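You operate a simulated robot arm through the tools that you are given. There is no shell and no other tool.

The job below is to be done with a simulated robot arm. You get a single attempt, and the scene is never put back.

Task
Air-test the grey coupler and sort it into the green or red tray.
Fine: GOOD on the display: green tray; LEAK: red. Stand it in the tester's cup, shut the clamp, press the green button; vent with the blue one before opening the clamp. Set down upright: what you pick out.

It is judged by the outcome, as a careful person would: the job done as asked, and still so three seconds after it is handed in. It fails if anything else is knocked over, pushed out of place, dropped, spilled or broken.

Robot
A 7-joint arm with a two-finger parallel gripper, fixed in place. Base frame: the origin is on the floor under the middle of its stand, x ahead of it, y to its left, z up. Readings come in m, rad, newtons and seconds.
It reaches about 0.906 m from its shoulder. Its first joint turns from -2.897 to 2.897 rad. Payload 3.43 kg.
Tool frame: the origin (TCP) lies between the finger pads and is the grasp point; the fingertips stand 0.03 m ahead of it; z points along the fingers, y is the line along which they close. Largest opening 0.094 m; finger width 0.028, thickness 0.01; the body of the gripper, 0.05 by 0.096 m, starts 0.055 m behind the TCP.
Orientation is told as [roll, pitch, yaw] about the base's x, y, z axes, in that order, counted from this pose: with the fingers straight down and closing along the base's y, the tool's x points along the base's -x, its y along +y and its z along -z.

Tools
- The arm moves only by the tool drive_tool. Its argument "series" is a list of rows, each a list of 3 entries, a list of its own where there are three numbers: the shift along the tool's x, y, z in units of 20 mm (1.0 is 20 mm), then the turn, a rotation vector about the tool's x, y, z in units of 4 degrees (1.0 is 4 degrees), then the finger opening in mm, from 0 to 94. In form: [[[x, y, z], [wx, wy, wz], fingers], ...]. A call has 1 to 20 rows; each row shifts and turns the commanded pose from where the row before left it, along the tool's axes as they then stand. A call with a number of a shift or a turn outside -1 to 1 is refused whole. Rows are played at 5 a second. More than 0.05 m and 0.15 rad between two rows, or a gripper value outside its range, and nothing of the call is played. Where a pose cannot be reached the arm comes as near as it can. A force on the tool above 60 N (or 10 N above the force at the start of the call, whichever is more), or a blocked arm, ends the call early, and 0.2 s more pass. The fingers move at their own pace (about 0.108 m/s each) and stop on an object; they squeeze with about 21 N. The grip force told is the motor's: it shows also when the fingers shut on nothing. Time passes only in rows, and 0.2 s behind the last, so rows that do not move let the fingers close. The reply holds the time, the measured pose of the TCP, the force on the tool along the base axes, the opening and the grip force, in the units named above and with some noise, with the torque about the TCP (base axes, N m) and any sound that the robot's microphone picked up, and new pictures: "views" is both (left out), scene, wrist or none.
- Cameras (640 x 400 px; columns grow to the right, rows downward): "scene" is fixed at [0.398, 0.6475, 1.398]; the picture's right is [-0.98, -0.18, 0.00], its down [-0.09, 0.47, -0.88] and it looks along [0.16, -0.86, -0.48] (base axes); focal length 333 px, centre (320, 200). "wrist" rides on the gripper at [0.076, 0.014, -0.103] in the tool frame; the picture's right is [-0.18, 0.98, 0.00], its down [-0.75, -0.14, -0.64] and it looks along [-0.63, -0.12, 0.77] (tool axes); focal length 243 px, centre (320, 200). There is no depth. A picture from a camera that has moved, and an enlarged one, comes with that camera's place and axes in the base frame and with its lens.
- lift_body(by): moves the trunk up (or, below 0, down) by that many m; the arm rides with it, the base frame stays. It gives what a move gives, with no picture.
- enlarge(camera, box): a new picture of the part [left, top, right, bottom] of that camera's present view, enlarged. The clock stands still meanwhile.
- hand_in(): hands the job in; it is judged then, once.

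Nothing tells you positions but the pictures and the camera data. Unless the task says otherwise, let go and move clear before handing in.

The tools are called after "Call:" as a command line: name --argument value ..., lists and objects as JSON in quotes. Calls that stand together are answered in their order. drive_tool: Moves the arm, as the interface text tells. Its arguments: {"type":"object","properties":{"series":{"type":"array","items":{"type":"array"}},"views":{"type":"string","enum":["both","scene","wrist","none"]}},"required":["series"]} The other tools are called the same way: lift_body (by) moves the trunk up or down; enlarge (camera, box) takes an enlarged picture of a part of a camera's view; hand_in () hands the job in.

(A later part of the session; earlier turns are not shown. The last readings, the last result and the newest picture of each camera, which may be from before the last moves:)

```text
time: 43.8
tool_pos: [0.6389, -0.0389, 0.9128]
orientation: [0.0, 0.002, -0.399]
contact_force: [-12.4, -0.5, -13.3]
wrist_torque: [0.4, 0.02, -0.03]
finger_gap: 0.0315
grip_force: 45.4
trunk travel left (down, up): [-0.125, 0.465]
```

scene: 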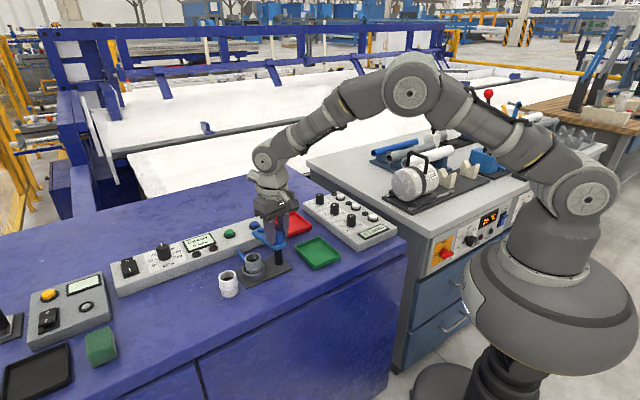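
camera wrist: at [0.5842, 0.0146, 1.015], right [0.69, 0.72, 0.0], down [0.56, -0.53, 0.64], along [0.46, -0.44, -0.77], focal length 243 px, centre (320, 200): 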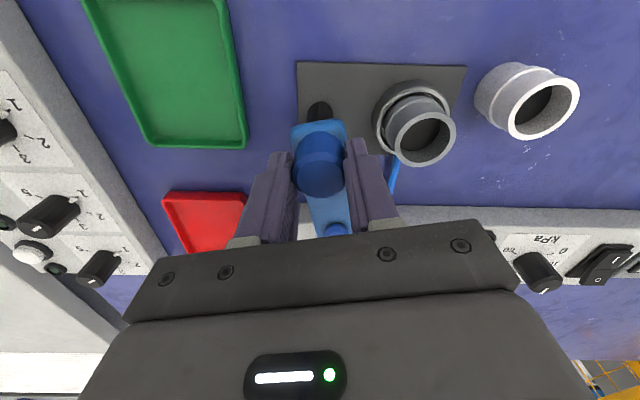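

Call:
drive_tool --series '[[[0.046, -0.02, 0.05], [0, 0, -1], 0], [[0, 0, 0], [0, 0, -1], 0], [[0, 0, 0], [0, 0, -1], 0], [[0, 0, 0], [0, 0, -1], 0], [[0, 0, 0], [0, 0, -1], 0]]'

Call:
enlarge --camera "scene" --box '[210, 190, 330, 290]'

Call:
enlarge --camera "wrist" --box '[200, 60, 440, 240]'

```text
time: 45.0
tool_pos: [0.6387, -0.0386, 0.9127]
orientation: [-0.001, 0.0, -0.052]
contact_force: [-5.2, -2.8, -5.5]
wrist_torque: [0.19, 0.03, 0.01]
finger_gap: 0.0318
grip_force: 45.5
trunk travel left (down, up): [-0.125, 0.465]
camera wrist: at [0.5644, -0.0209, 1.0148], right [0.23, 0.97, 0.0], down [0.74, -0.18, 0.64], along [0.62, -0.15, -0.77], focal length 243 px, centre (320, 200)
```

scene: 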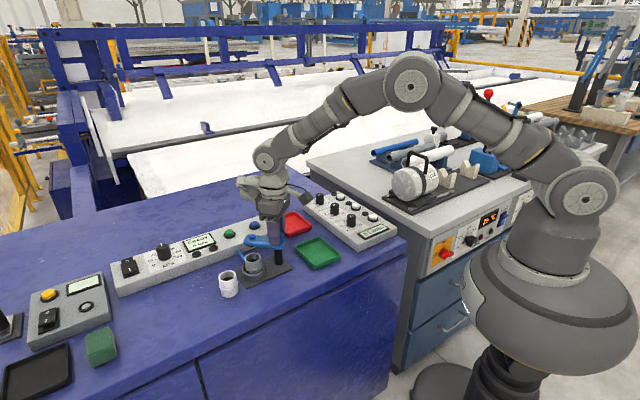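
wrist: 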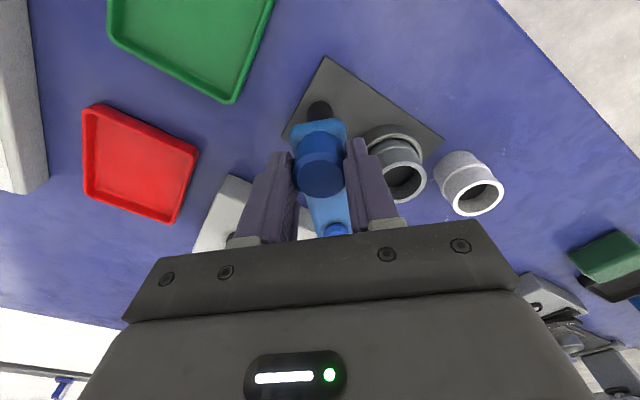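

```text
4.00 times, centred on (270, 240) of scene
camera zoom: at [0.398, 0.6475, 1.398], right [-0.98, -0.18, 0.0], down [-0.09, 0.47, -0.88], along [0.16, -0.86, -0.48], focal length 1333 px, centre (520, 40)
```

zoom: 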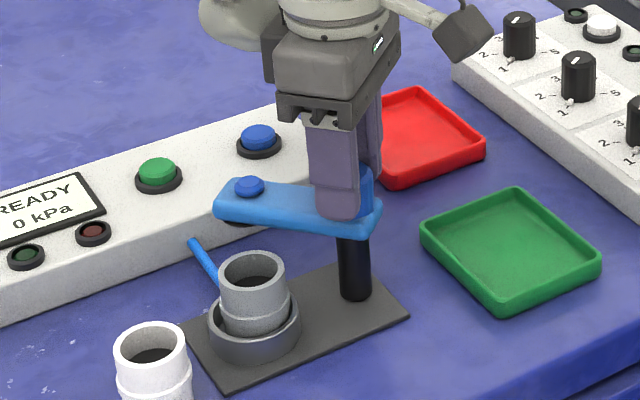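

```text
2.22 times, centred on (320, 150) of wrist
camera zoom: at [0.5644, -0.0209, 1.0148], right [0.23, 0.97, 0.0], down [0.74, -0.18, 0.64], along [0.62, -0.15, -0.77], focal length 539 px, centre (320, 311)
```

zoom: 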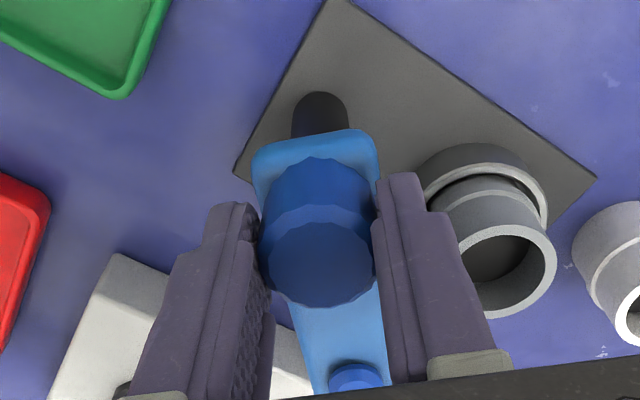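

Call:
drive_tool --series '[[[0.025, -0.015, 0.025], [0, 0, -1], 0], [[0, 0, 0], [0, 0, -1], 0], [[0, 0, 0], [0, 0, -1], 0], [[0, 0, 0], [0, 0, -1], 0]]'

Call:
enlarge --camera "scene" --box '[220, 210, 300, 285]'

```text
time: 46.0
tool_pos: [0.6395, -0.038, 0.9127]
orientation: [0.0, -0.004, 0.227]
contact_force: [8.0, -5.6, 5.2]
wrist_torque: [0.45, -0.85, -0.07]
finger_gap: 0.0318
grip_force: 44.9
trunk travel left (down, up): [-0.125, 0.465]
camera wrist: at [0.562, -0.0427, 1.0146], right [-0.04, 1.0, 0.0], down [0.76, 0.03, 0.64], along [0.64, 0.03, -0.76], focal length 243 px, centre (320, 200)
```

scene: 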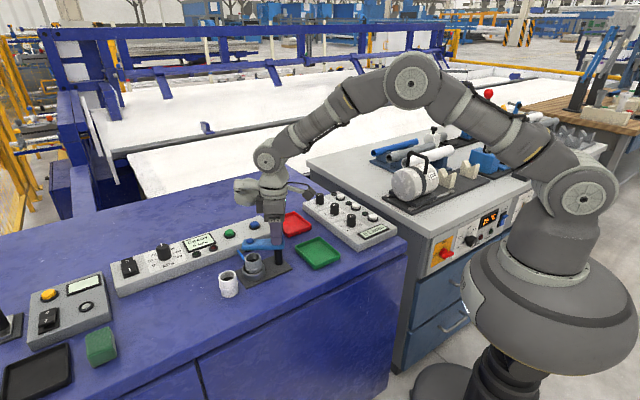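
wrist: 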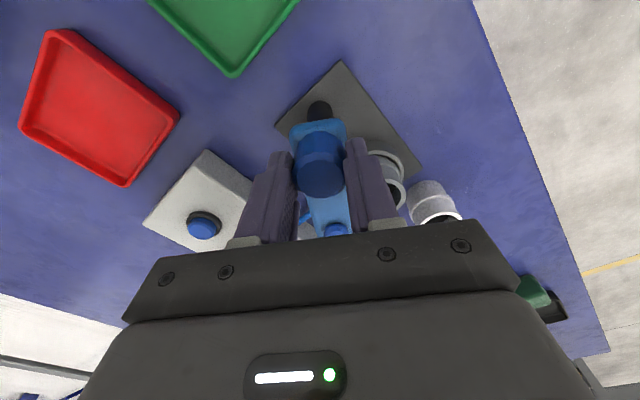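

```text
5.33 times, centred on (260, 248) of scene
camera zoom: at [0.398, 0.6475, 1.398], right [-0.98, -0.18, 0.0], down [-0.09, 0.47, -0.88], along [0.16, -0.86, -0.48], focal length 1778 px, centre (640, -53)
```

zoom: 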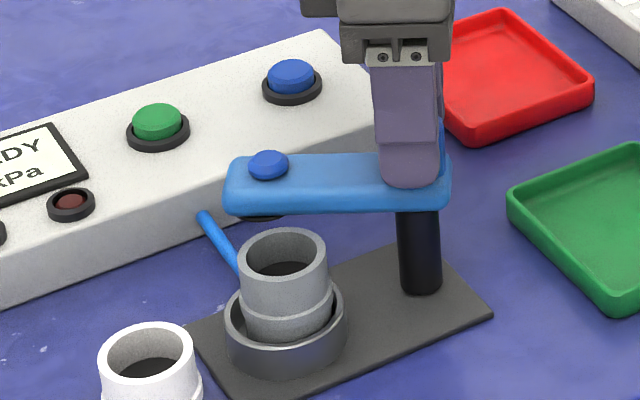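

Call:
drive_tool --series '[[[-0.03, -0.015, -0.02], [0, 0, -1], 0], [[0, 0, 0], [0, 0, -1], 0], [[0, 0, 0], [0, 0, -1], 0]]'

Call:
enlarge --camera "scene" --box '[220, 210, 300, 285]'

```text
time: 46.8
tool_pos: [0.6391, -0.0393, 0.9123]
orientation: [0.001, -0.001, 0.439]
contact_force: [13.8, -5.5, 9.3]
wrist_torque: [0.48, -1.11, -0.01]
finger_gap: 0.0316
grip_force: 44.9
trunk travel left (down, up): [-0.125, 0.465]
camera wrist: at [0.5647, -0.0589, 1.0147], right [-0.25, 0.97, 0.0], down [0.74, 0.19, 0.64], along [0.62, 0.16, -0.77], focal length 243 px, centre (320, 200)
```

scene: 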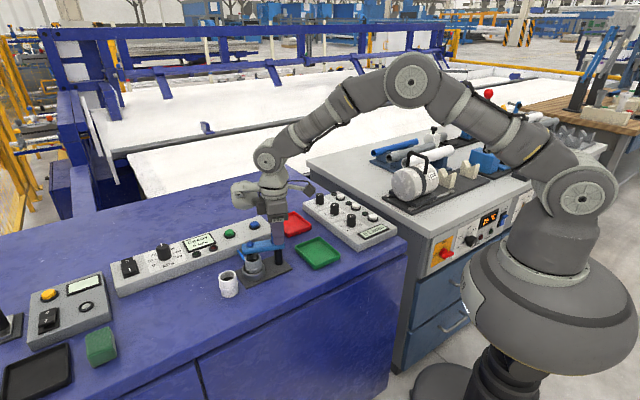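
wrist: 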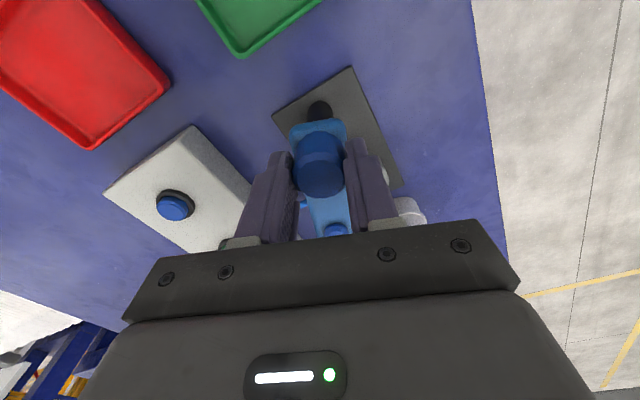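

```text
5.33 times, centred on (260, 248) of scene
camera zoom: at [0.398, 0.6475, 1.398], right [-0.98, -0.18, 0.0], down [-0.09, 0.47, -0.88], along [0.16, -0.86, -0.48], focal length 1778 px, centre (640, -53)
```

zoom: 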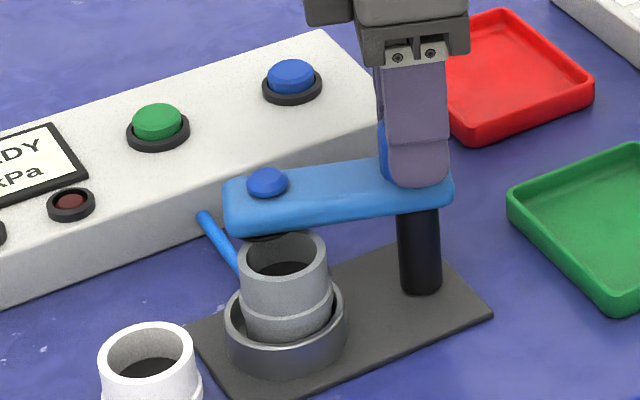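

Call:
drive_tool --series '[[[-0.035, -0.044, -0.035], [0, 0, 0], 0], [[0, 0, 0], [0, 0, -1], 0], [[0, 0, 0], [0, 0, -1], 0]]'

Call:
enlarge --camera "scene" --box '[220, 210, 300, 285]'

```text
time: 47.6
tool_pos: [0.6389, -0.0398, 0.9136]
orientation: [0.002, 0.002, 0.578]
contact_force: [7.7, -2.2, 5.5]
wrist_torque: [-0.37, -0.6, -0.04]
finger_gap: 0.0316
grip_force: 44.7
trunk travel left (down, up): [-0.125, 0.465]
camera wrist: at [0.5684, -0.0691, 1.0149], right [-0.38, 0.92, 0.0], down [0.71, 0.29, 0.64], along [0.59, 0.25, -0.77], focal length 243 px, centre (320, 200)
```

scene: 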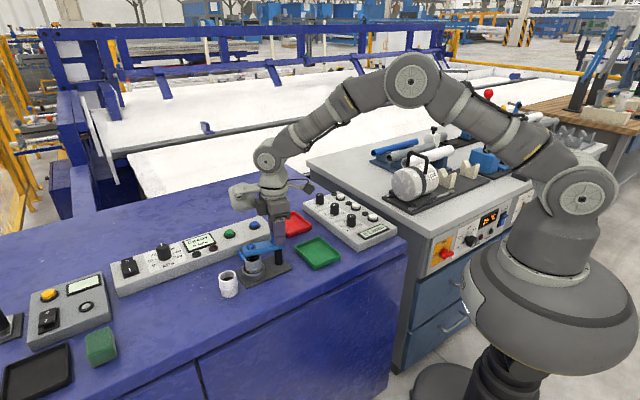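
wrist: 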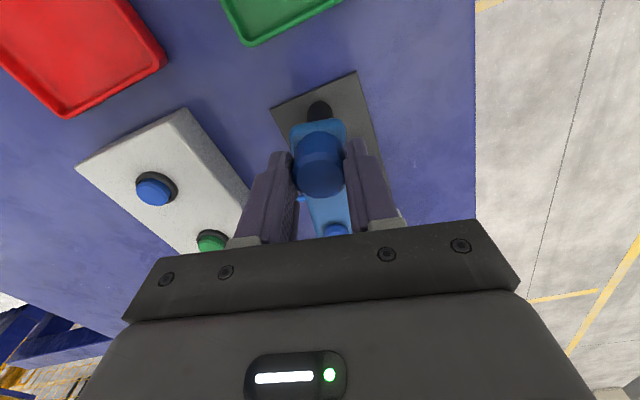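

```text
5.33 times, centred on (260, 248) of scene
camera zoom: at [0.398, 0.6475, 1.398], right [-0.98, -0.18, 0.0], down [-0.09, 0.47, -0.88], along [0.16, -0.86, -0.48], focal length 1778 px, centre (640, -53)
```

zoom: 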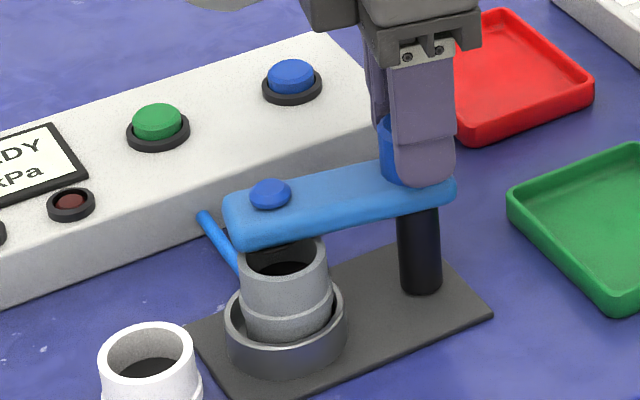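

The arm is passing over the coupler cleanly. I complete the swing to directly over the cup.

Call:
drive_tool --series '[[[-0.02, -0.02, -0.02], [0, 0, -1], 0], [[0, 0, 0], [0, 0, -1], 0]]' --views "none"

Call:
drive_tool --series '[[[0, 0, 0], [0, 0, -1], 0]]'

Call:
enlarge --camera "scene" --box '[220, 210, 300, 285]'

```text
time: 48.2
tool_pos: [0.6388, -0.0395, 0.9132]
orientation: [0.002, 0.001, 0.716]
contact_force: [1.6, -1.5, -0.9]
wrist_torque: [-0.26, -0.75, 0.01]
finger_gap: 0.0315
grip_force: 45.7
trunk travel left (down, up): [-0.125, 0.465]
```

```text
time: 48.6
tool_pos: [0.64, -0.0391, 0.9133]
orientation: [0.001, 0.001, 0.785]
contact_force: [0.6, -1.1, -4.3]
wrist_torque: [-0.37, -0.6, -0.03]
finger_gap: 0.0316
grip_force: 45.2
trunk travel left (down, up): [-0.125, 0.465]
camera wrist: at [0.5763, -0.0834, 1.015], right [-0.56, 0.83, 0.0], down [0.63, 0.43, 0.64], along [0.53, 0.36, -0.77], focal length 243 px, centre (320, 200)
```

scene: 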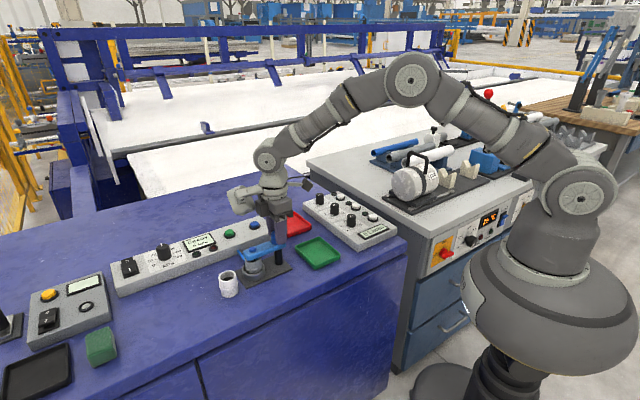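
wrist: 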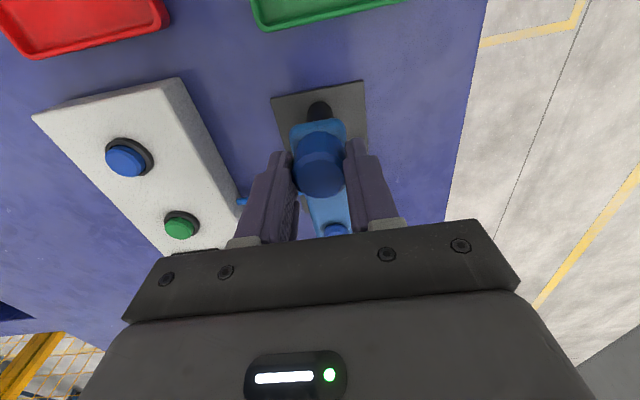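

```text
5.33 times, centred on (260, 248) of scene
camera zoom: at [0.398, 0.6475, 1.398], right [-0.98, -0.18, 0.0], down [-0.09, 0.47, -0.88], along [0.16, -0.86, -0.48], focal length 1778 px, centre (640, -53)
```

zoom: 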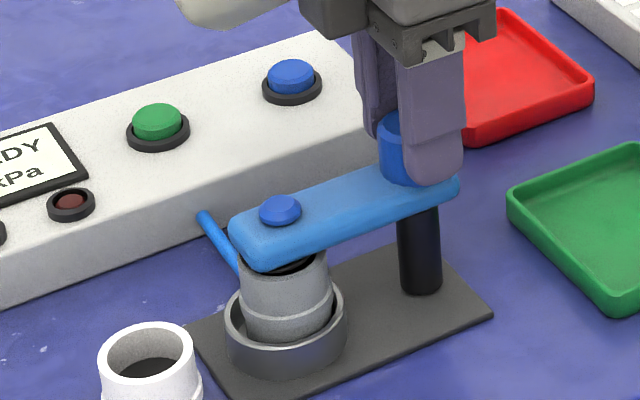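

The tip is a few degrees short of the cup centre. I turn a little more and watch for the stop.

Call:
drive_tool --series '[[[0, 0, 0], [0, 0, -1], 0], [[0, 0, 0], [0, 0, 0], 0]]'

Call:
enlarge --camera "scene" --box '[220, 210, 300, 285]'

Call:
enlarge --camera "wrist" --box '[220, 60, 420, 240]'

```text
time: 49.2
tool_pos: [0.6401, -0.039, 0.9131]
orientation: [0.003, 0.001, 0.856]
contact_force: [-2.5, 0.1, -9.7]
wrist_torque: [-0.5, -0.33, -0.25]
finger_gap: 0.0313
grip_force: 45.3
trunk travel left (down, up): [-0.125, 0.465]
camera wrist: at [0.5798, -0.0876, 1.0151], right [-0.62, 0.78, 0.0], down [0.6, 0.48, 0.64], along [0.5, 0.4, -0.77], focal length 243 px, centre (320, 200)
```

scene: 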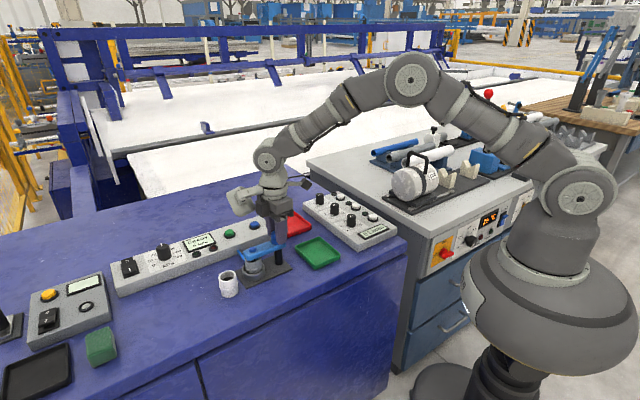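
wrist: 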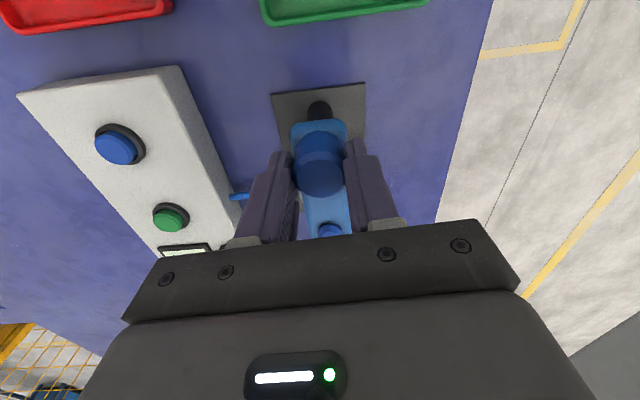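

```text
5.33 times, centred on (260, 248) of scene
camera zoom: at [0.398, 0.6475, 1.398], right [-0.98, -0.18, 0.0], down [-0.09, 0.47, -0.88], along [0.16, -0.86, -0.48], focal length 1778 px, centre (640, -53)
```

zoom: 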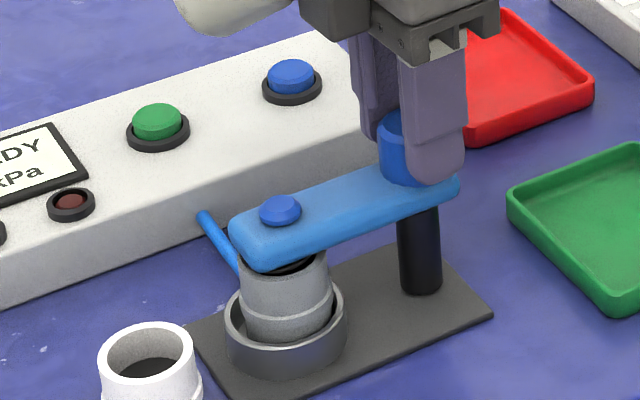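

```text
2.22 times, centred on (320, 150) of wrist
camera zoom: at [0.5798, -0.0876, 1.0151], right [-0.62, 0.78, 0.0], down [0.6, 0.48, 0.64], along [0.5, 0.4, -0.77], focal length 539 px, centre (320, 311)
```

zoom: 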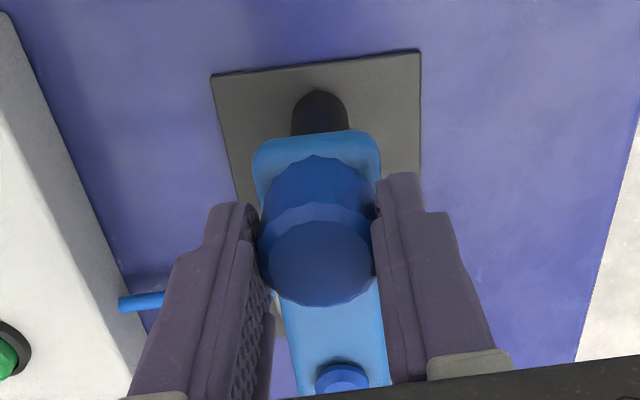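

The arm has reached its closed stop over the coupler; it didn't move further and the torque rose. I release the knob and rise clear.

Call:
drive_tool --series '[[[0, 0, 0], [0, 0, 0], 36], [[0, 0, 0], [0, 0, 0], 50], [[0, 0, 0], [0, 0, 0], 60], [[0, 0, -0.5], [0, 0, 0], 60], [[0, 0, -1], [0, 0, 0], 60], [[0, 0, -1], [0, 0, 0], 60], [[0, 0, -1], [0, 0, 0], 60], [[0, 0, -1], [0, 0, 0], 60]]'

Call:
enlarge --camera "scene" --box '[220, 210, 300, 285]'

Call:
enlarge --camera "scene" --box '[110, 200, 310, 310]'

Call:
enlarge --camera "wrist" --box '[220, 60, 420, 240]'

```text
time: 51.0
tool_pos: [0.6417, -0.0403, 1.0037]
orientation: [0.0, -0.001, 0.856]
contact_force: [0.1, -0.2, -0.6]
wrist_torque: [-0.01, 0.03, -0.02]
finger_gap: 0.06
grip_force: 0.0
trunk travel left (down, up): [-0.125, 0.465]
camera wrist: at [0.5806, -0.0877, 1.1058], right [-0.62, 0.78, 0.0], down [0.6, 0.48, 0.64], along [0.5, 0.4, -0.77], focal length 243 px, centre (320, 200)
```

scene: 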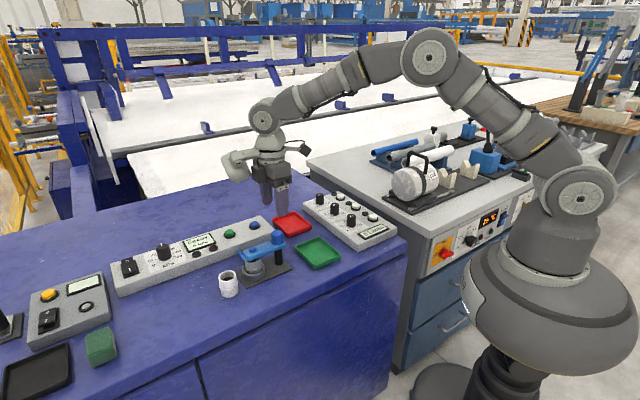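
wrist: 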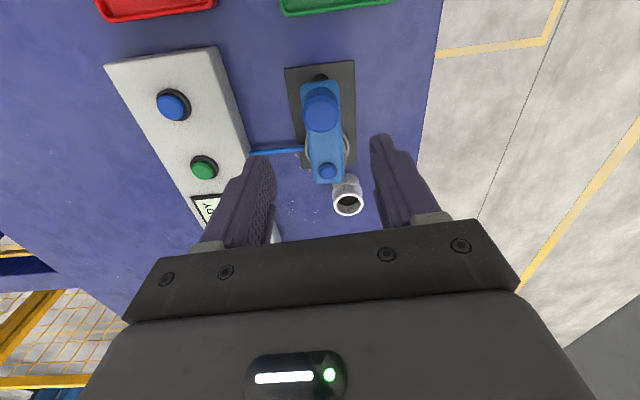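

```text
5.33 times, centred on (260, 248) of scene
camera zoom: at [0.398, 0.6475, 1.398], right [-0.98, -0.18, 0.0], down [-0.09, 0.47, -0.88], along [0.16, -0.86, -0.48], focal length 1778 px, centre (640, -53)
```

zoom: 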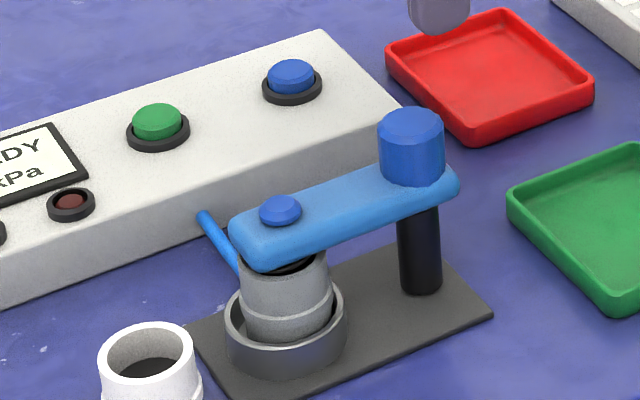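

```text
3.20 times, centred on (210, 255) of scene
camera zoom: at [0.398, 0.6475, 1.398], right [-0.98, -0.18, 0.0], down [-0.09, 0.47, -0.88], along [0.16, -0.86, -0.48], focal length 1067 px, centre (672, 24)
```

zoom: 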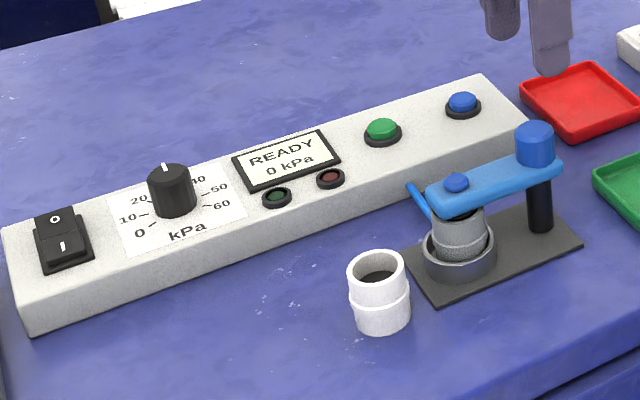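

```text
2.22 times, centred on (320, 150) of wrist
camera zoom: at [0.5806, -0.0877, 1.1058], right [-0.62, 0.78, 0.0], down [0.6, 0.48, 0.64], along [0.5, 0.4, -0.77], focal length 539 px, centre (320, 311)
```

zoom: 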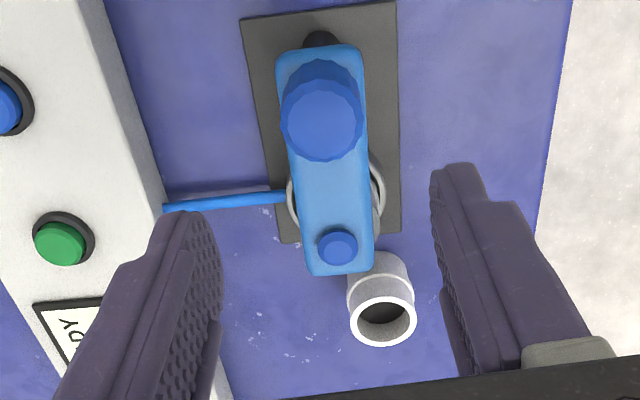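

The clamp stays shut over the coupler and the display still reads READY 0 kPa. Next, the green button: I close the fingers, turn to yaw ≈ 12° and tilt for reach, all at a safe height.

Call:
drive_tool --series '[[[0, 0, 0], [0, 0, 0.925], 30], [[0, 0, 0], [0, 0, 0.925], 0], [[0, 0, 0], [0, 0, 0.925], 0], [[0, 0, 0], [0, 0, 0.925], 0], [[0, 0, 0], [0, 0, 0.925], 0], [[0, 0, 0], [0, 0, 0.925], 0], [[0, 0, 0], [0, 0, 0.925], 0], [[0, 0, 0], [0, 0, 0.925], 0], [[0, 0, 0], [0, 0, 0.925], 0], [[0, 0, 0], [0, 0, 0.925], 0], [[0, 0, 0], [0, -1, 0], 0], [[0, 0, 0], [0, -1, 0], 0], [[0, 0, 0], [0, -1, 0], 0], [[0, 0, 0], [0, -1, 0], 0], [[0, 0, 0], [0, -1, 0], 0], [[0, 0, 0], [0, -1, 0], 0], [[0, 0, 0], [0, -1, 0], 0], [[0, 0, 0], [0, -1, 0], 0], [[0, 0, 0], [0, -1, 0], 0]]'

```text
time: 55.0
tool_pos: [0.6413, -0.0388, 1.0049]
orientation: [-0.001, -0.629, 0.21]
contact_force: [-0.1, 0.4, -0.4]
wrist_torque: [0.03, 0.01, -0.04]
finger_gap: 0.0
grip_force: 21.2
trunk travel left (down, up): [-0.125, 0.465]
camera wrist: at [0.5188, -0.0508, 1.0417], right [-0.06, 0.99, 0.11], down [0.26, -0.09, 0.96], along [0.96, 0.08, -0.25], focal length 243 px, centre (320, 200)
```

scene: 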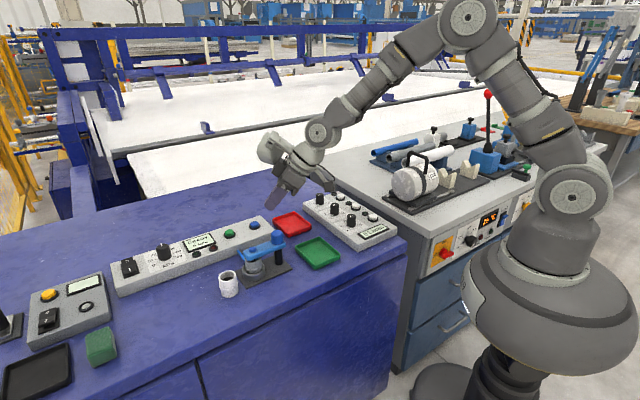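
wrist: 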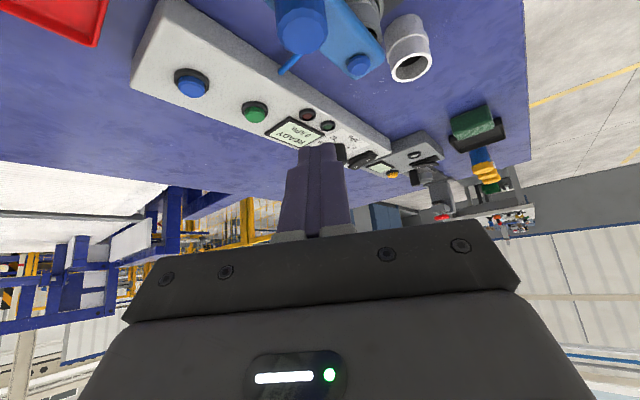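

Call:
drive_tool --series '[[[-0.7095, -0.581, 0.516], [0, 0, 0], 0], [[-0.7095, -0.581, 0.516], [0, 0, 0], 0], [[-0.7095, -0.581, 0.516], [0, 0, 0], 0], [[-0.7095, -0.581, 0.516], [0, 0, 0], 0], [[-0.7095, -0.581, 0.516], [0, 0, 0], 0], [[-0.7095, -0.581, 0.516], [0, 0, 0], 0], [[-0.7095, -0.581, 0.516], [0, 0, 0], 0], [[-0.7095, -0.581, 0.516], [0, 0, 0], 0], [[0.547, 0, 0.752], [0, 0, 0], 0], [[0.547, 0, 0.752], [0, 0, 0], 0], [[0.547, 0, 0.752], [0, 0, 0], 0], [[0.547, 0, 0.752], [0, 0, 0], 0], [[0.547, 0, 0.752], [0, 0, 0], 0]]'

Call:
enlarge --camera "scene" --box '[190, 190, 290, 270]'

Call:
enlarge --camera "wrist" --box '[220, 40, 420, 200]'

```text
time: 57.8
tool_pos: [0.7957, -0.0992, 0.9128]
orientation: [0.001, -0.629, 0.211]
contact_force: [0.2, -0.7, 0.8]
wrist_torque: [-0.02, 0.03, 0.0]
finger_gap: 0.0001
grip_force: 20.8
trunk travel left (down, up): [-0.125, 0.465]
camera wrist: at [0.6746, -0.1115, 0.9486], right [-0.06, 0.99, 0.11], down [0.26, -0.09, 0.96], along [0.96, 0.08, -0.25], focal length 243 px, centre (320, 200)
```

scene: 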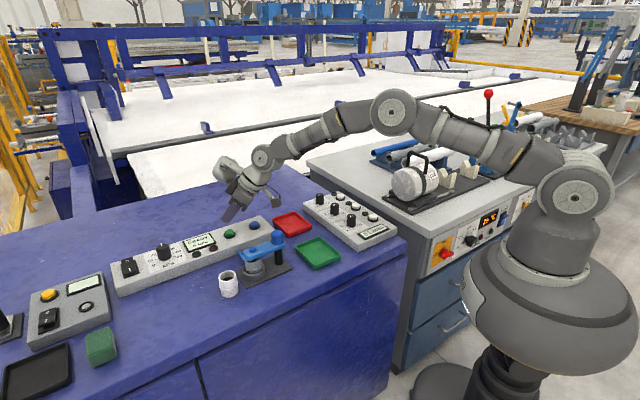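
wrist: 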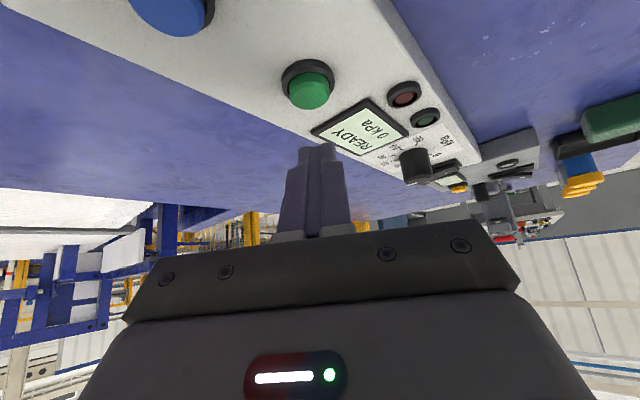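

```text
5.00 times, centred on (240, 230) of scene
camera zoom: at [0.398, 0.6475, 1.398], right [-0.98, -0.18, 0.0], down [-0.09, 0.47, -0.88], along [0.16, -0.86, -0.48], focal length 1667 px, centre (720, 50)
```

zoom: 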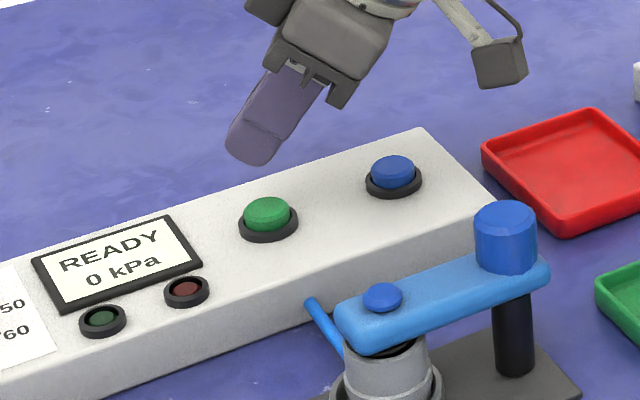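

```text
2.50 times, centred on (320, 120) of wrist
camera zoom: at [0.6746, -0.1115, 0.9486], right [-0.06, 0.99, 0.11], down [0.26, -0.09, 0.96], along [0.96, 0.08, -0.25], focal length 606 px, centre (320, 400)
```

zoom: 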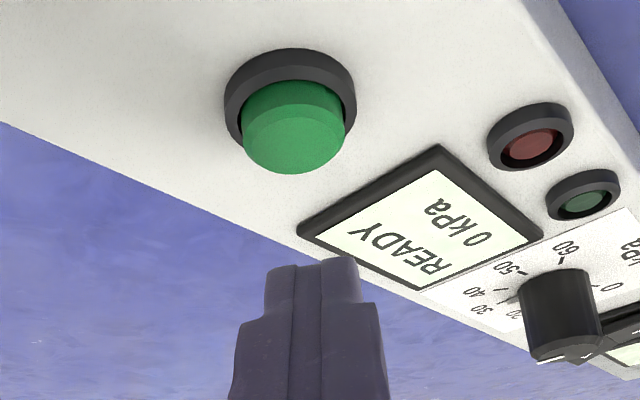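

The fingertip hovers just above the green button. I go down to just above the cap, then press in small steps.

Call:
drive_tool --series '[[[0.23, -0.035, 0.39], [0, 0, 0], 0], [[0.23, -0.035, 0.39], [0, 0, 0], 0], [[0.23, -0.035, 0.39], [0, 0, 0], 0], [[0.23, -0.035, 0.39], [0, 0, 0], 0]]'

Call:
enlarge --camera "scene" --box '[190, 190, 290, 270]'

Call:
enlarge --camera "wrist" --box '[220, 60, 420, 220]'

```text
time: 58.8
tool_pos: [0.8006, -0.1026, 0.876]
orientation: [0.0, -0.631, 0.21]
contact_force: [0.0, -0.9, 2.9]
wrist_torque: [0.04, -0.02, 0.01]
finger_gap: 0.0001
grip_force: 20.5
trunk travel left (down, up): [-0.125, 0.465]
heard: click
camera wrist: at [0.6791, -0.1143, 0.9132], right [-0.06, 0.99, 0.11], down [0.26, -0.09, 0.96], along [0.97, 0.08, -0.25], focal length 243 px, centre (320, 200)
```

scene: 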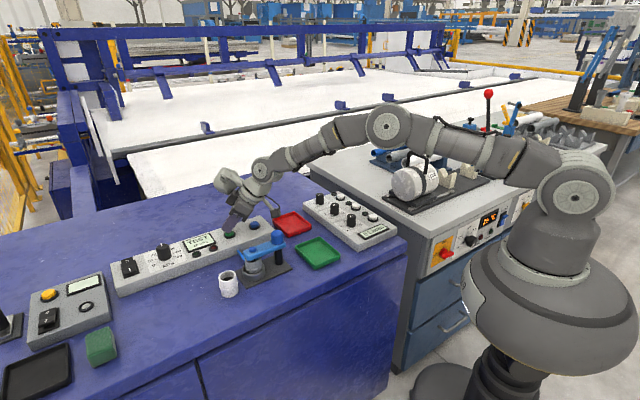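
wrist: 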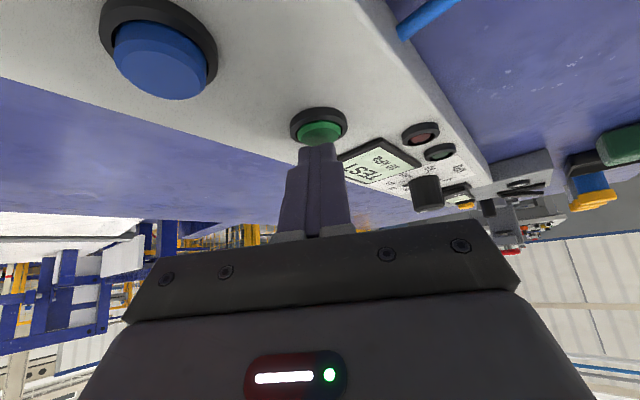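

```text
5.00 times, centred on (240, 230) of scene
camera zoom: at [0.398, 0.6475, 1.398], right [-0.98, -0.18, 0.0], down [-0.09, 0.47, -0.88], along [0.16, -0.86, -0.48], focal length 1667 px, centre (720, 50)
```

zoom: 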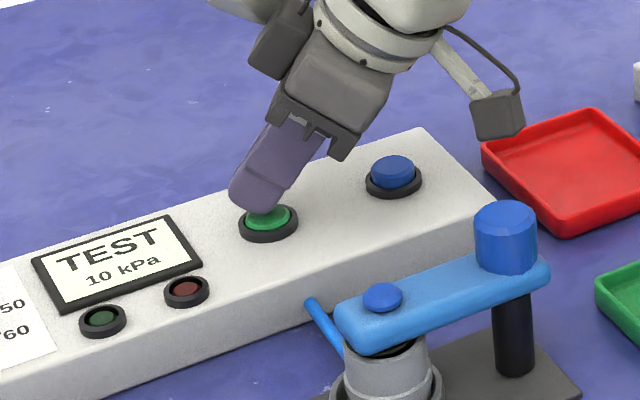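

```text
2.50 times, centred on (320, 140) of wrist
camera zoom: at [0.6791, -0.1143, 0.9132], right [-0.06, 0.99, 0.11], down [0.26, -0.09, 0.96], along [0.97, 0.08, -0.25], focal length 606 px, centre (320, 350)
```

zoom: 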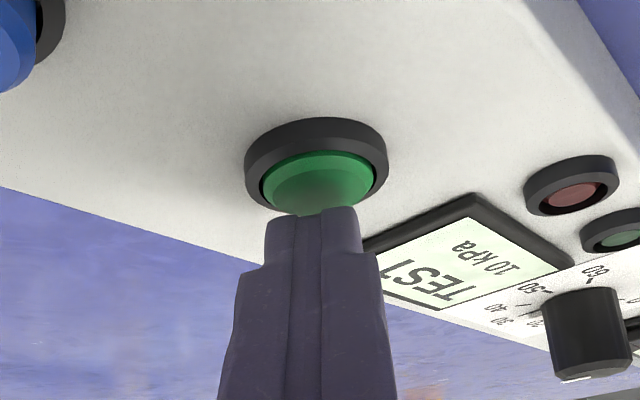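

The button clicked and the display shows TEST 10 kPa. I lift off the button and wait for the result.

Call:
drive_tool --series '[[[-0.294, 0, -0.404], [0, 0, 0], 0], [[-0.294, 0, -0.404], [0, 0, 0], 0], [[-0.294, 0, -0.404], [0, 0, 0], 0], [[-0.294, 0, -0.404], [0, 0, 0], 0], [[0, 0, 0], [0, 0, 0], 0], [[0, 0, 0], [0, 0, 0], 0], [[0, 0, 0], [0, 0, 0], 0], [[0, 0, 0], [0, 0, 0], 0], [[0, 0, 0], [0, 0, 0], 0], [[0, 0, 0], [0, 0, 0], 0]]' --views "scene"

Call:
enlarge --camera "scene" --box '[170, 200, 290, 290]'

```text
time: 61.0
tool_pos: [0.8024, -0.1027, 0.917]
orientation: [0.0, -0.629, 0.21]
contact_force: [-0.2, -0.2, 0.2]
wrist_torque: [-0.01, 0.02, 0.03]
finger_gap: 0.0
grip_force: 20.8
trunk travel left (down, up): [-0.125, 0.465]
```

scene: 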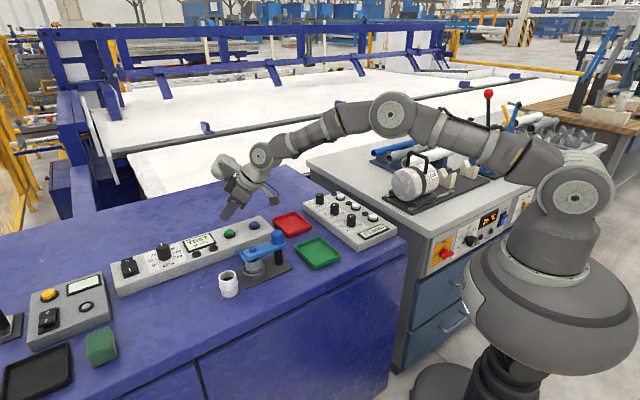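

```text
4.44 times, centred on (230, 245) of scene
camera zoom: at [0.398, 0.6475, 1.398], right [-0.98, -0.18, 0.0], down [-0.09, 0.47, -0.88], along [0.16, -0.86, -0.48], focal length 1482 px, centre (720, 0)
```

zoom: 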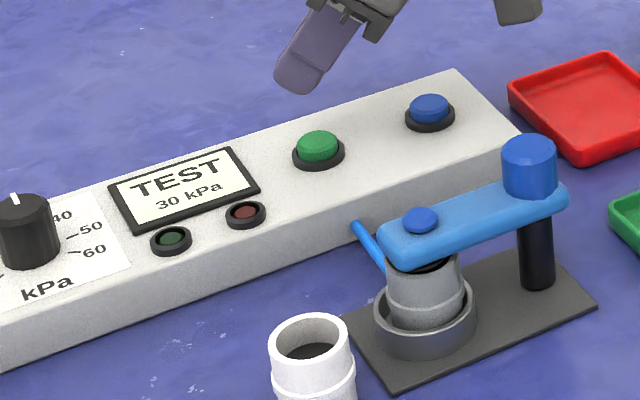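

It's pressurising: TEST 30 kPa. While waiting I move to hover above the blue vent button without touching it.

Call:
drive_tool --series '[[[0.7145, -0.5, -0.52], [0, 0, 0], 0], [[0.7145, -0.5, -0.52], [0, 0, 0], 0], [[0.7145, -0.5, -0.52], [0, 0, 0], 0], [[0.7145, -0.5, -0.52], [0, 0, 0], 0], [[0, 0, 0], [0, 0, 0], 0], [[0, 0, 0], [0, 0, 0], 0], [[0, 0, 0], [0, 0, 0], 0], [[0, 0, 0], [0, 0, 0], 0], [[0, 0, 0], [0, 0, 0], 0], [[0, 0, 0], [0, 0, 0], 0], [[0, 0, 0], [0, 0, 0], 0], [[0, 0, 0], [0, 0, 0], 0]]'

Call:
enlarge --camera "scene" --box '[170, 200, 290, 290]'

Call:
enlarge --camera "wrist" --box '[220, 40, 420, 200]'

```text
time: 63.6
tool_pos: [0.7403, -0.1574, 0.9151]
orientation: [0.001, -0.628, 0.21]
contact_force: [0.8, 0.4, 0.3]
wrist_torque: [-0.01, -0.01, -0.03]
finger_gap: 0.0
grip_force: 21.6
trunk travel left (down, up): [-0.125, 0.465]
camera wrist: at [0.6194, -0.1689, 0.9531], right [-0.06, 0.99, 0.11], down [0.26, -0.09, 0.96], along [0.96, 0.08, -0.25], focal length 243 px, centre (320, 200)
```

scene: 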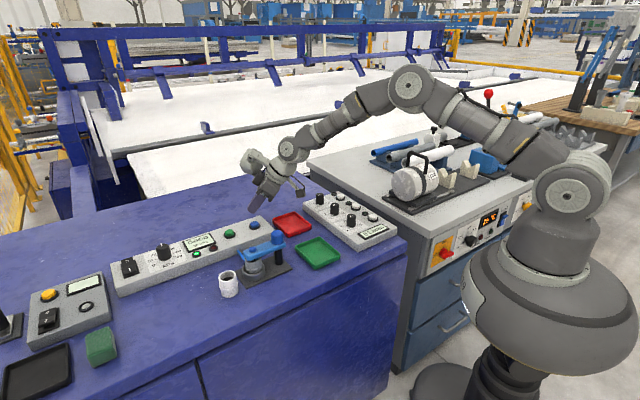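
wrist: 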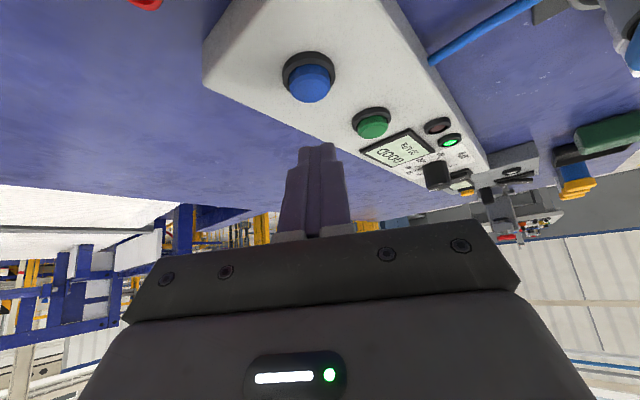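

```text
4.44 times, centred on (230, 245) of scene
camera zoom: at [0.398, 0.6475, 1.398], right [-0.98, -0.18, 0.0], down [-0.09, 0.47, -0.88], along [0.16, -0.86, -0.48], focal length 1482 px, centre (720, 0)
```

zoom: 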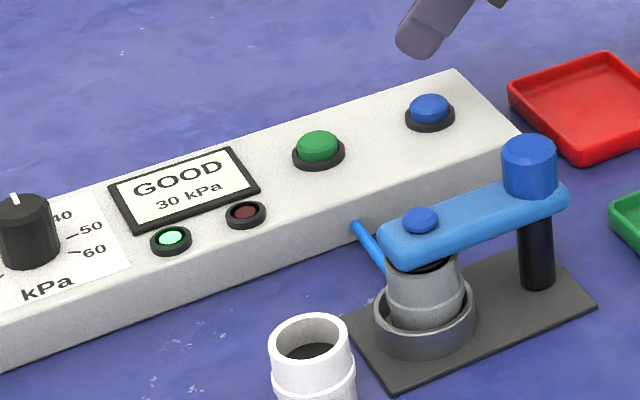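

```text
2.50 times, centred on (320, 120) of wrist
camera zoom: at [0.6194, -0.1689, 0.9531], right [-0.06, 0.99, 0.11], down [0.26, -0.09, 0.96], along [0.96, 0.08, -0.25], focal length 606 px, centre (320, 400)
```

zoom: 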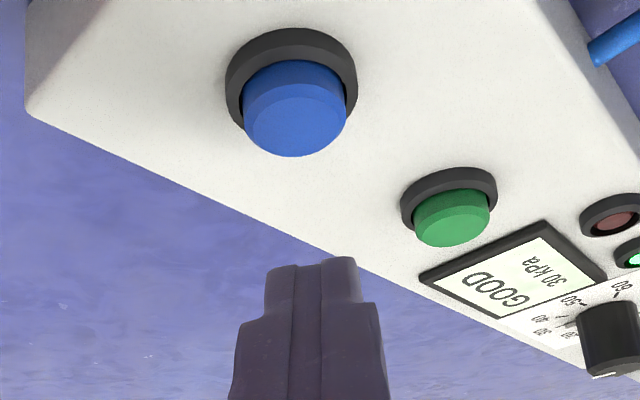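

The display reads GOOD at 30 kPa and the green lamp is lit, so the coupler goes to the green tray. Now I press the blue button to vent.

Call:
drive_tool --series '[[[0.234, -0.026, 0.4325], [0, 0, 0], 0], [[0.234, -0.026, 0.4325], [0, 0, 0], 0], [[0.234, -0.026, 0.4325], [0, 0, 0], 0], [[0.234, -0.026, 0.4325], [0, 0, 0], 0]]'

Call:
enlarge --camera "scene" --box '[170, 200, 290, 290]'

```text
time: 64.6
tool_pos: [0.7441, -0.1564, 0.8773]
orientation: [0.0, -0.63, 0.209]
contact_force: [-0.4, 0.1, 3.0]
wrist_torque: [-0.01, 0.01, -0.01]
finger_gap: 0.0
grip_force: 21.1
trunk travel left (down, up): [-0.125, 0.465]
heard: click
camera wrist: at [0.6237, -0.1685, 0.9142], right [-0.06, 0.99, 0.11], down [0.26, -0.09, 0.96], along [0.96, 0.08, -0.25], focal length 243 px, centre (320, 200)
```

scene: 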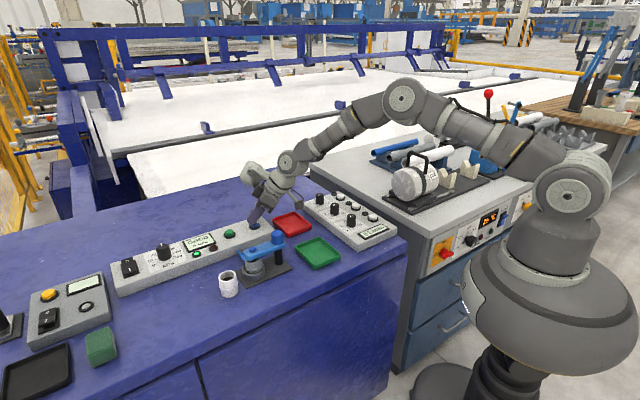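
wrist: 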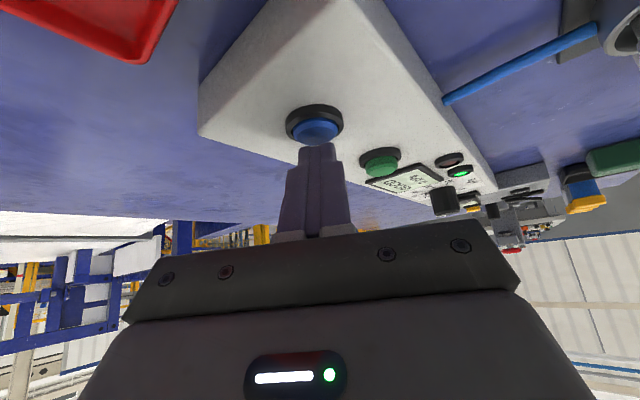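

```text
4.44 times, centred on (230, 245) of scene
camera zoom: at [0.398, 0.6475, 1.398], right [-0.98, -0.18, 0.0], down [-0.09, 0.47, -0.88], along [0.16, -0.86, -0.48], focal length 1482 px, centre (720, 0)
```

zoom: 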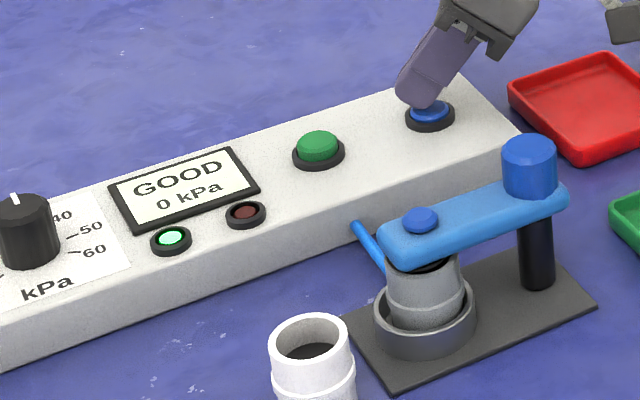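

It's vented: GOOD, 0 kPa. I lift off, move back above the clamp knob and straighten the hand to open the clamp.

Call:
drive_tool --series '[[[-0.294, 0, -0.404], [0, 0, 0], 0], [[-0.588, 0, -0.809], [0, 0, 0], 0], [[-0.588, 0, -0.809], [0, 0, 0], 0], [[-0.588, 0, -0.809], [0, 0, 0], 0], [[-0.588, 0, -0.809], [0, 0, 0], 0], [[-0.588, 0, -0.809], [0, 0, 0], 0], [[0.454, 0.976, -0.33], [0, 0, 0], 0], [[0.454, 0.976, -0.33], [0, 0, 0], 0], [[0.454, 0.976, -0.33], [0, 0, 0], 0], [[0.454, 0.976, -0.33], [0, 0, 0], 0], [[0.454, 0.976, -0.33], [0, 0, 0], 0], [[0.454, 0.976, -0.33], [0, 0, 0], 0], [[0.454, 0.976, -0.33], [0, 0, 0], 0]]' --views "none"

Call:
drive_tool --series '[[[0, 0, 0], [0, 1, 0], 20], [[0, 0, 0], [0, 1, 0], 40], [[0, 0, 0], [0, 1, 0], 60], [[0, 0, 0], [0, 1, 0], 60], [[0, 0, 0], [0, 1, 0], 60], [[0, 0, 0], [0, 1, 0], 60], [[0, 0, 0], [0, 1, 0], 60], [[0, 0, 0], [0, 1, 0], 60], [[0, 0, 0], [0, 1, 0], 60], [[0, 0, 0], [0, 0, -0.917], 60], [[0, 0, 0], [0, 0, -0.917], 60], [[0, 0, 0], [0, 0, -0.917], 60], [[0, 0, 0], [0, 0, -0.917], 60], [[0, 0, 0], [0, 0, -0.917], 60], [[0, 0, 0], [0, 0, -0.917], 60], [[0, 0, 0], [0, 0, -0.917], 60], [[0, 0, 0], [0, 0, -0.917], 60], [[0, 0, 0], [0, 0, -0.917], 60]]'

Call:
enlarge --camera "wrist" --box '[220, 60, 420, 240]'

Call:
enlarge --camera "scene" --box '[220, 190, 320, 285]'

```text
time: 67.4
tool_pos: [0.6378, -0.0407, 0.9845]
orientation: [0.0, -0.629, 0.21]
contact_force: [-0.9, 1.2, 0.4]
wrist_torque: [-0.02, 0.01, 0.0]
finger_gap: 0.0
grip_force: 20.9
trunk travel left (down, up): [-0.125, 0.465]
```

```text
time: 71.2
tool_pos: [0.6396, -0.0406, 0.9858]
orientation: [0.0, 0.001, 0.786]
contact_force: [0.6, -0.7, 0.6]
wrist_torque: [-0.01, 0.04, 0.0]
finger_gap: 0.0598
grip_force: 0.2
trunk travel left (down, up): [-0.125, 0.465]
camera wrist: at [0.5771, -0.0839, 1.0881], right [-0.57, 0.82, 0.0], down [0.63, 0.43, 0.64], along [0.53, 0.36, -0.77], focal length 243 px, centre (320, 200)
```

scene: 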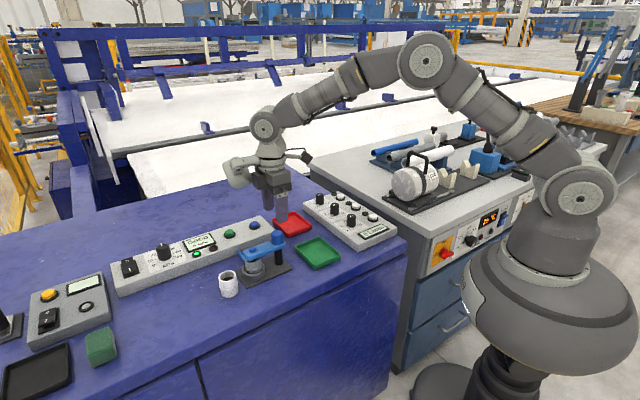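
wrist: 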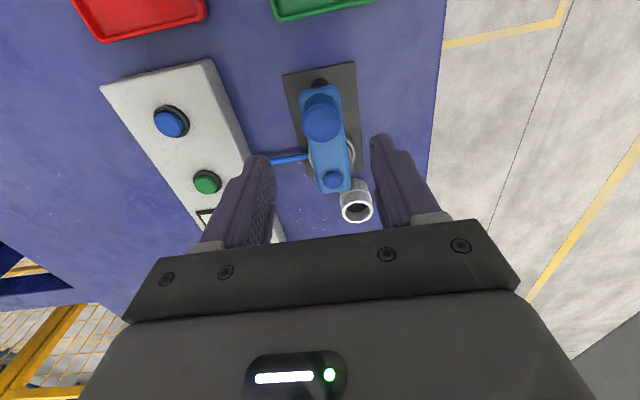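

```text
2.22 times, centred on (320, 150) of wrist
camera zoom: at [0.5771, -0.0839, 1.0881], right [-0.57, 0.82, 0.0], down [0.63, 0.43, 0.64], along [0.53, 0.36, -0.77], focal length 539 px, centre (320, 311)
```

zoom: 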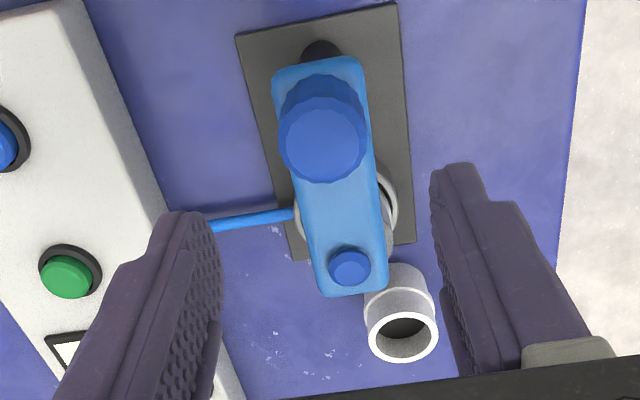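

```text
4.21 times, centred on (270, 238) of scene
camera zoom: at [0.398, 0.6475, 1.398], right [-0.98, -0.18, 0.0], down [-0.09, 0.47, -0.88], along [0.16, -0.86, -0.48], focal length 1404 px, centre (530, 42)
```

zoom: 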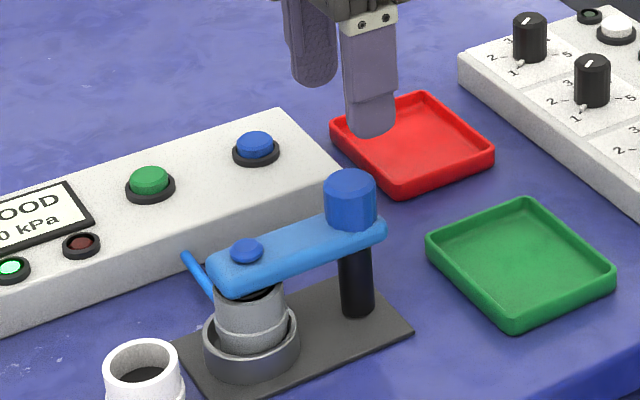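

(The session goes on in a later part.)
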